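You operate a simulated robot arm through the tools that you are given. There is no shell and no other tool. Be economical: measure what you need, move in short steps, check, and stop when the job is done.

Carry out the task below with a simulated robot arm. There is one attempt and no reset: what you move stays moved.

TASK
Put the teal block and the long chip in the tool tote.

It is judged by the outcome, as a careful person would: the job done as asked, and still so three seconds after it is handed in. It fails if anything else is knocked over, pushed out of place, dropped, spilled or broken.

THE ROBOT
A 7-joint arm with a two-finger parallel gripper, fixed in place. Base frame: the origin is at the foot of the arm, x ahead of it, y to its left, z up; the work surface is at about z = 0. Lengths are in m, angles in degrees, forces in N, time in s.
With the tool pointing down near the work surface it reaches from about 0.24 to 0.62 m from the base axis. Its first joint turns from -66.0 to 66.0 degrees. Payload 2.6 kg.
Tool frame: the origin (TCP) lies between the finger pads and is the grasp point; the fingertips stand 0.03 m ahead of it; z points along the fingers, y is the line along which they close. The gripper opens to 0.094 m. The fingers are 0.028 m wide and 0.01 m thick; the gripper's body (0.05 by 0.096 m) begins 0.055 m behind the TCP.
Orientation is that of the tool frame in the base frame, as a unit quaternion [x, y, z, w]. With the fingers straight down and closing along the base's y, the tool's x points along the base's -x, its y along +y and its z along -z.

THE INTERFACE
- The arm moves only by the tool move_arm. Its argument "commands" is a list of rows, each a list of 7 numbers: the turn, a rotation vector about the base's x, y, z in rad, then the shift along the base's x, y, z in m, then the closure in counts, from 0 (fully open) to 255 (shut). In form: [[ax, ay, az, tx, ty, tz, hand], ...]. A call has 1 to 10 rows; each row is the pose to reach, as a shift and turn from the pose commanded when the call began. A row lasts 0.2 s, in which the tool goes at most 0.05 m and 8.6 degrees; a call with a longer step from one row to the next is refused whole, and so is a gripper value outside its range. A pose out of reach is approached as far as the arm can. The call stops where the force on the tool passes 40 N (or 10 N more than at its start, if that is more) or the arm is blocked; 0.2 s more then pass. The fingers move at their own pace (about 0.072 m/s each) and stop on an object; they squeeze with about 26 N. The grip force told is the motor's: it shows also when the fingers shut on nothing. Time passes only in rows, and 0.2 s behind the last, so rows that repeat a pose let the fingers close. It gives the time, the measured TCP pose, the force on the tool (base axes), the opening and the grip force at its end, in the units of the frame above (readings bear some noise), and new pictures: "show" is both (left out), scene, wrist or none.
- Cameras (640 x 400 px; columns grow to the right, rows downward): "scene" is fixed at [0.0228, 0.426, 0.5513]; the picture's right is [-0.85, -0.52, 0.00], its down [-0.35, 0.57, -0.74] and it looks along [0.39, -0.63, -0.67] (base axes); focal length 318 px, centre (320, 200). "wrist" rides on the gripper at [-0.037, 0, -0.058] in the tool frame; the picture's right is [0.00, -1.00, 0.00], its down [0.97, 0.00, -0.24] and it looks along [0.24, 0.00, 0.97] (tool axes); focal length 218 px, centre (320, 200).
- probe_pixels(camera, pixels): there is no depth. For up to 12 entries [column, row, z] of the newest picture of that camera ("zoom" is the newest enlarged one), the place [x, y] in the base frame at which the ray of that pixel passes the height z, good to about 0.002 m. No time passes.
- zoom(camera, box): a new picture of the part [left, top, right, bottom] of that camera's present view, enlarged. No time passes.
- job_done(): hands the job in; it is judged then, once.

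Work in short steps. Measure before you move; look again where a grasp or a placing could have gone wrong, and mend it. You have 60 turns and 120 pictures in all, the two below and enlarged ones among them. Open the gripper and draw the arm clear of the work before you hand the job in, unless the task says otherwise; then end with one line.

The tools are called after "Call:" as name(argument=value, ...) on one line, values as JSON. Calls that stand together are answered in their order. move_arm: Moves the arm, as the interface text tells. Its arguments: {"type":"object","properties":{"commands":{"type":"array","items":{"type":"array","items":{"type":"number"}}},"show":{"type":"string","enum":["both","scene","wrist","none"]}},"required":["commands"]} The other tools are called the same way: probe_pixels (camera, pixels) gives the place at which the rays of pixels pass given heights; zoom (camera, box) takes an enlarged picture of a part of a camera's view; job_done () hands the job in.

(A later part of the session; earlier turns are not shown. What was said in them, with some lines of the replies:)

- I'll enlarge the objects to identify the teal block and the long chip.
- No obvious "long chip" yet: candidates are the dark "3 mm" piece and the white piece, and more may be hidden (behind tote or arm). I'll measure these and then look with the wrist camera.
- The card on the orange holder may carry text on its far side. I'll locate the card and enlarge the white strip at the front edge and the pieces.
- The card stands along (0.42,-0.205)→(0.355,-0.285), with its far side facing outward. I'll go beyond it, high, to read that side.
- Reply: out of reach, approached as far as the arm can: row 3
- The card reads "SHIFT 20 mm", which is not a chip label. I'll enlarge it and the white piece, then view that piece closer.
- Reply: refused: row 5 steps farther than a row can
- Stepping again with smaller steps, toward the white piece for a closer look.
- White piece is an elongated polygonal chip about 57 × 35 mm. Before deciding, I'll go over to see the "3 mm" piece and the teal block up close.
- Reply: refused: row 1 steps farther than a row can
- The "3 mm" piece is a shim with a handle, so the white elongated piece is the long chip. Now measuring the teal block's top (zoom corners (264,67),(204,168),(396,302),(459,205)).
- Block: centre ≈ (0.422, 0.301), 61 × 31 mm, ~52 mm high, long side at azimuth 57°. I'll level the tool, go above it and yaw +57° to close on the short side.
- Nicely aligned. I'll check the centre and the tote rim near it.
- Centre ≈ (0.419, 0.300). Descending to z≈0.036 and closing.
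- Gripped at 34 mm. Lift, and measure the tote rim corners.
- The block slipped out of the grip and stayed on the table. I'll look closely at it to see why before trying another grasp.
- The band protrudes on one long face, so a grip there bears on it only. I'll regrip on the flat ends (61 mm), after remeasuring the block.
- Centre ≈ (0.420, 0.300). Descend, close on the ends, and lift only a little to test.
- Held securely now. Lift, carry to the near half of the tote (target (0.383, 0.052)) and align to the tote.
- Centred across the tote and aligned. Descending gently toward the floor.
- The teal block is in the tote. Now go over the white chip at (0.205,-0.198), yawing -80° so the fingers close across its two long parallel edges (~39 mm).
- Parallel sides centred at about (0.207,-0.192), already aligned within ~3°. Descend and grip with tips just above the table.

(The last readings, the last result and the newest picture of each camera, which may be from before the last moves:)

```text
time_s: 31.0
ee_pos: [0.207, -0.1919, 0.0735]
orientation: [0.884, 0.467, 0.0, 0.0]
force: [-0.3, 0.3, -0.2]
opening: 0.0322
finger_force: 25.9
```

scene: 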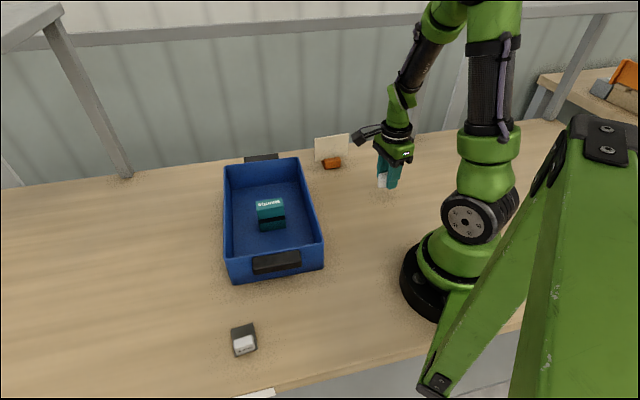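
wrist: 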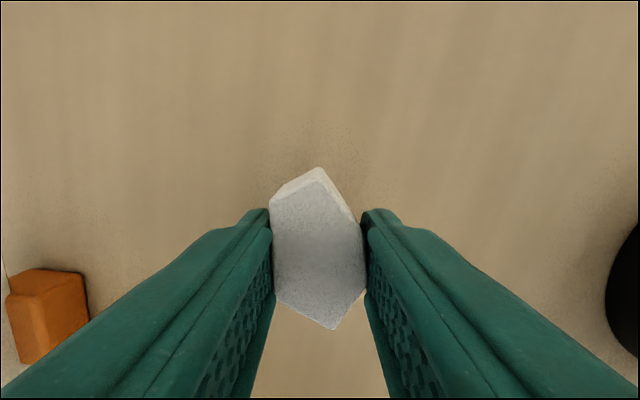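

Chip held (32 mm). Lift and carry it to the tote's far half (0.447,-0.014), yawing +40° on the way.

Call:
move_arm(commands=[[0, 0, 0, 0, 0, 0.04, 255], [0, 0, 0, 0, 0, 0.085, 255], [0, 0, 0.05, 0.01, 0.01, 0.125, 255], [0, 0, 0.14, 0.04, 0.03, 0.13, 255], [0, 0, 0.23, 0.075, 0.056, 0.13, 255], [0, 0, 0.33, 0.11, 0.082, 0.13, 255], [0, 0, 0.43, 0.145, 0.108, 0.13, 255], [0, 0, 0.53, 0.18, 0.134, 0.13, 255], [0, 0, 0.63, 0.212, 0.158, 0.13, 255], [0, 0, 0.7, 0.24, 0.178, 0.13, 255]])

```text
time_s: 33.2
ee_pos: [0.4473, -0.0166, 0.2027]
orientation: [0.669, 0.743, 0.001, -0.001]
force: [0.3, -1.2, -0.3]
opening: 0.0322
finger_force: 25.5
```

scene: 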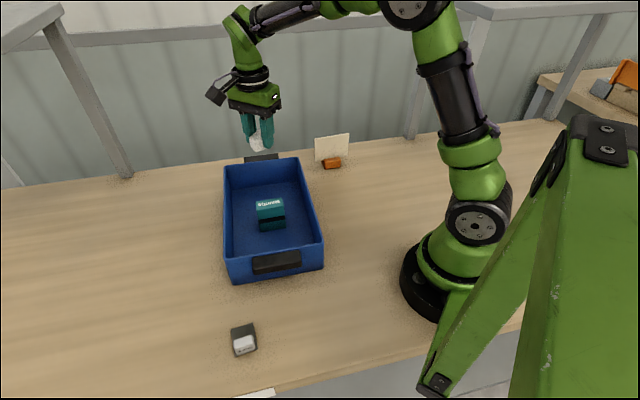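
wrist: 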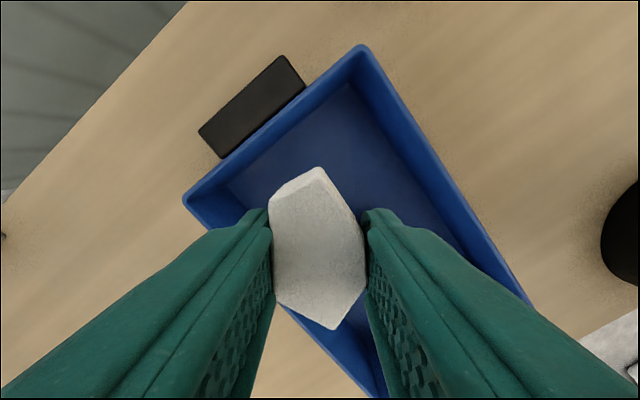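

Over the far half, clear of the walls. Descend to near the floor, open partly, then rise.

Call:
move_arm(commands=[[0, 0, 0, 0, 0, -0.045, 255], [0, 0, 0, 0, 0, -0.09, 255], [0, 0, 0, 0, 0, -0.13, 255], [0, 0, 0, 0, 0, -0.15, 255], [0, 0, 0, 0, 0, -0.162, 255], [0, 0, 0, 0, 0, -0.162, 255]])

```text
time_s: 34.6
ee_pos: [0.4462, -0.0124, 0.0409]
orientation: [0.67, 0.743, 0.001, -0.001]
force: [0.2, 0.0, -1.0]
opening: 0.0322
finger_force: 25.5
```

scene: 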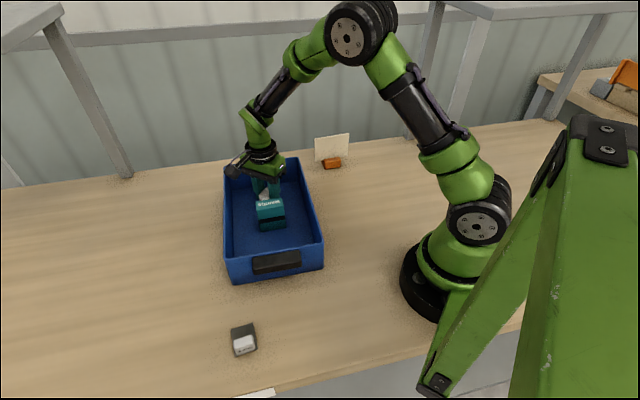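
wrist: 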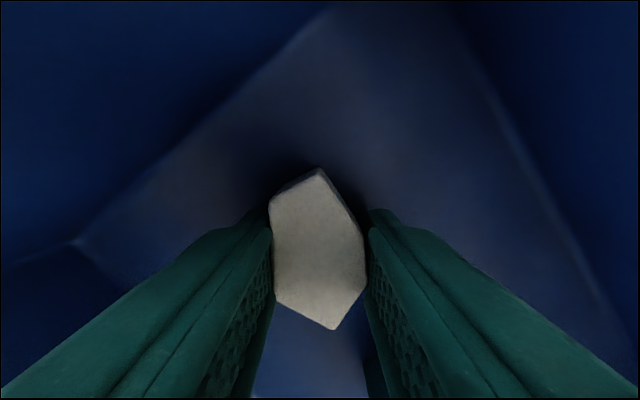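

Call:
move_arm(commands=[[0, 0, 0, 0, 0, -0.002, 150], [0, 0, 0, 0, 0, -0.002, 100], [0, 0, 0, 0, 0, -0.002, 90], [0, 0, 0, 0, 0, 0.03, 90], [0, 0, 0, 0, 0, 0.075, 90], [0, 0, 0, 0, 0, 0.12, 90], [0, 0, 0, -0.01, 0, 0.165, 0], [0, 0, 0, -0.04, 0, 0.2, 0]])

```text
time_s: 36.4
ee_pos: [0.4082, -0.0121, 0.2408]
orientation: [0.669, 0.743, 0.0, -0.001]
force: [0.3, -0.4, -0.3]
opening: 0.094
finger_force: 0.0
```

scene: 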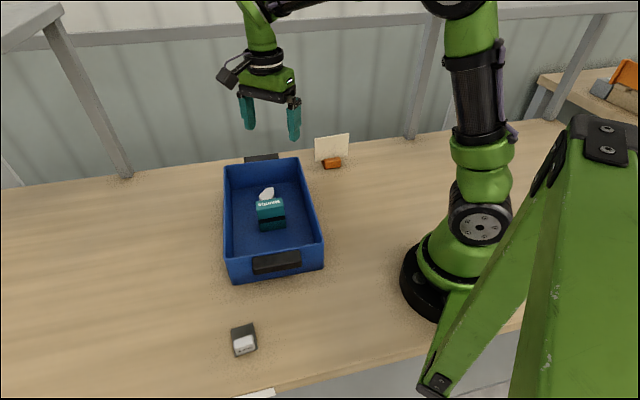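
wrist: 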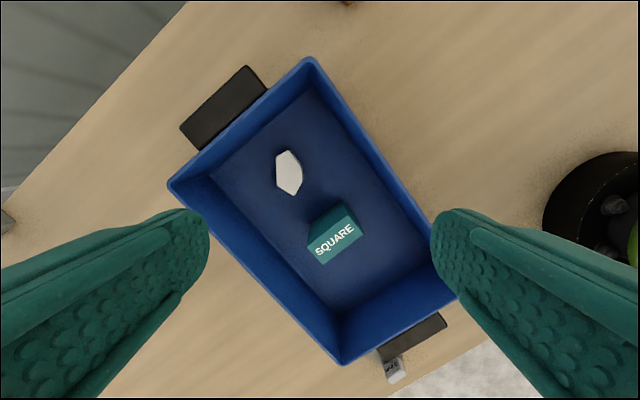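

Both lie flat in the tote and nothing else moved. Drawing the arm clear of the tote before handing in.

Call:
move_arm(commands=[[0, 0, 0, -0.02, -0.04, 0.02, 0], [0, 0, 0, -0.04, -0.08, 0.04, 0], [0, 0, 0, -0.06, -0.12, 0.05, 0], [0, 0, 0, -0.08, -0.16, 0.05, 0]], show="scene")

```text
time_s: 37.4
ee_pos: [0.3284, -0.1711, 0.29]
orientation: [0.669, 0.743, 0.001, 0.001]
force: [-0.3, -0.9, 0.2]
opening: 0.0942
finger_force: 0.0
```

scene: 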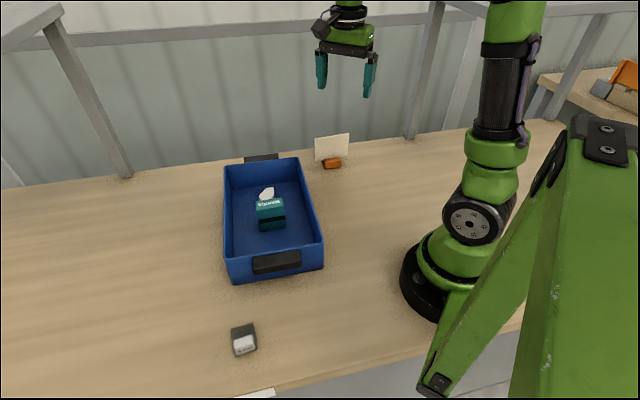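

Call:
job_done()

```text
The job is handed in.
```

The teal block and the long chip are both in the blue tote, and nothing else was moved. I took the white elongated piece to be the long chip, because the dark "3 mm" piece looked like a shim with a handle. My first grip on the teal block slipped, so I regripped it on its flat ends.
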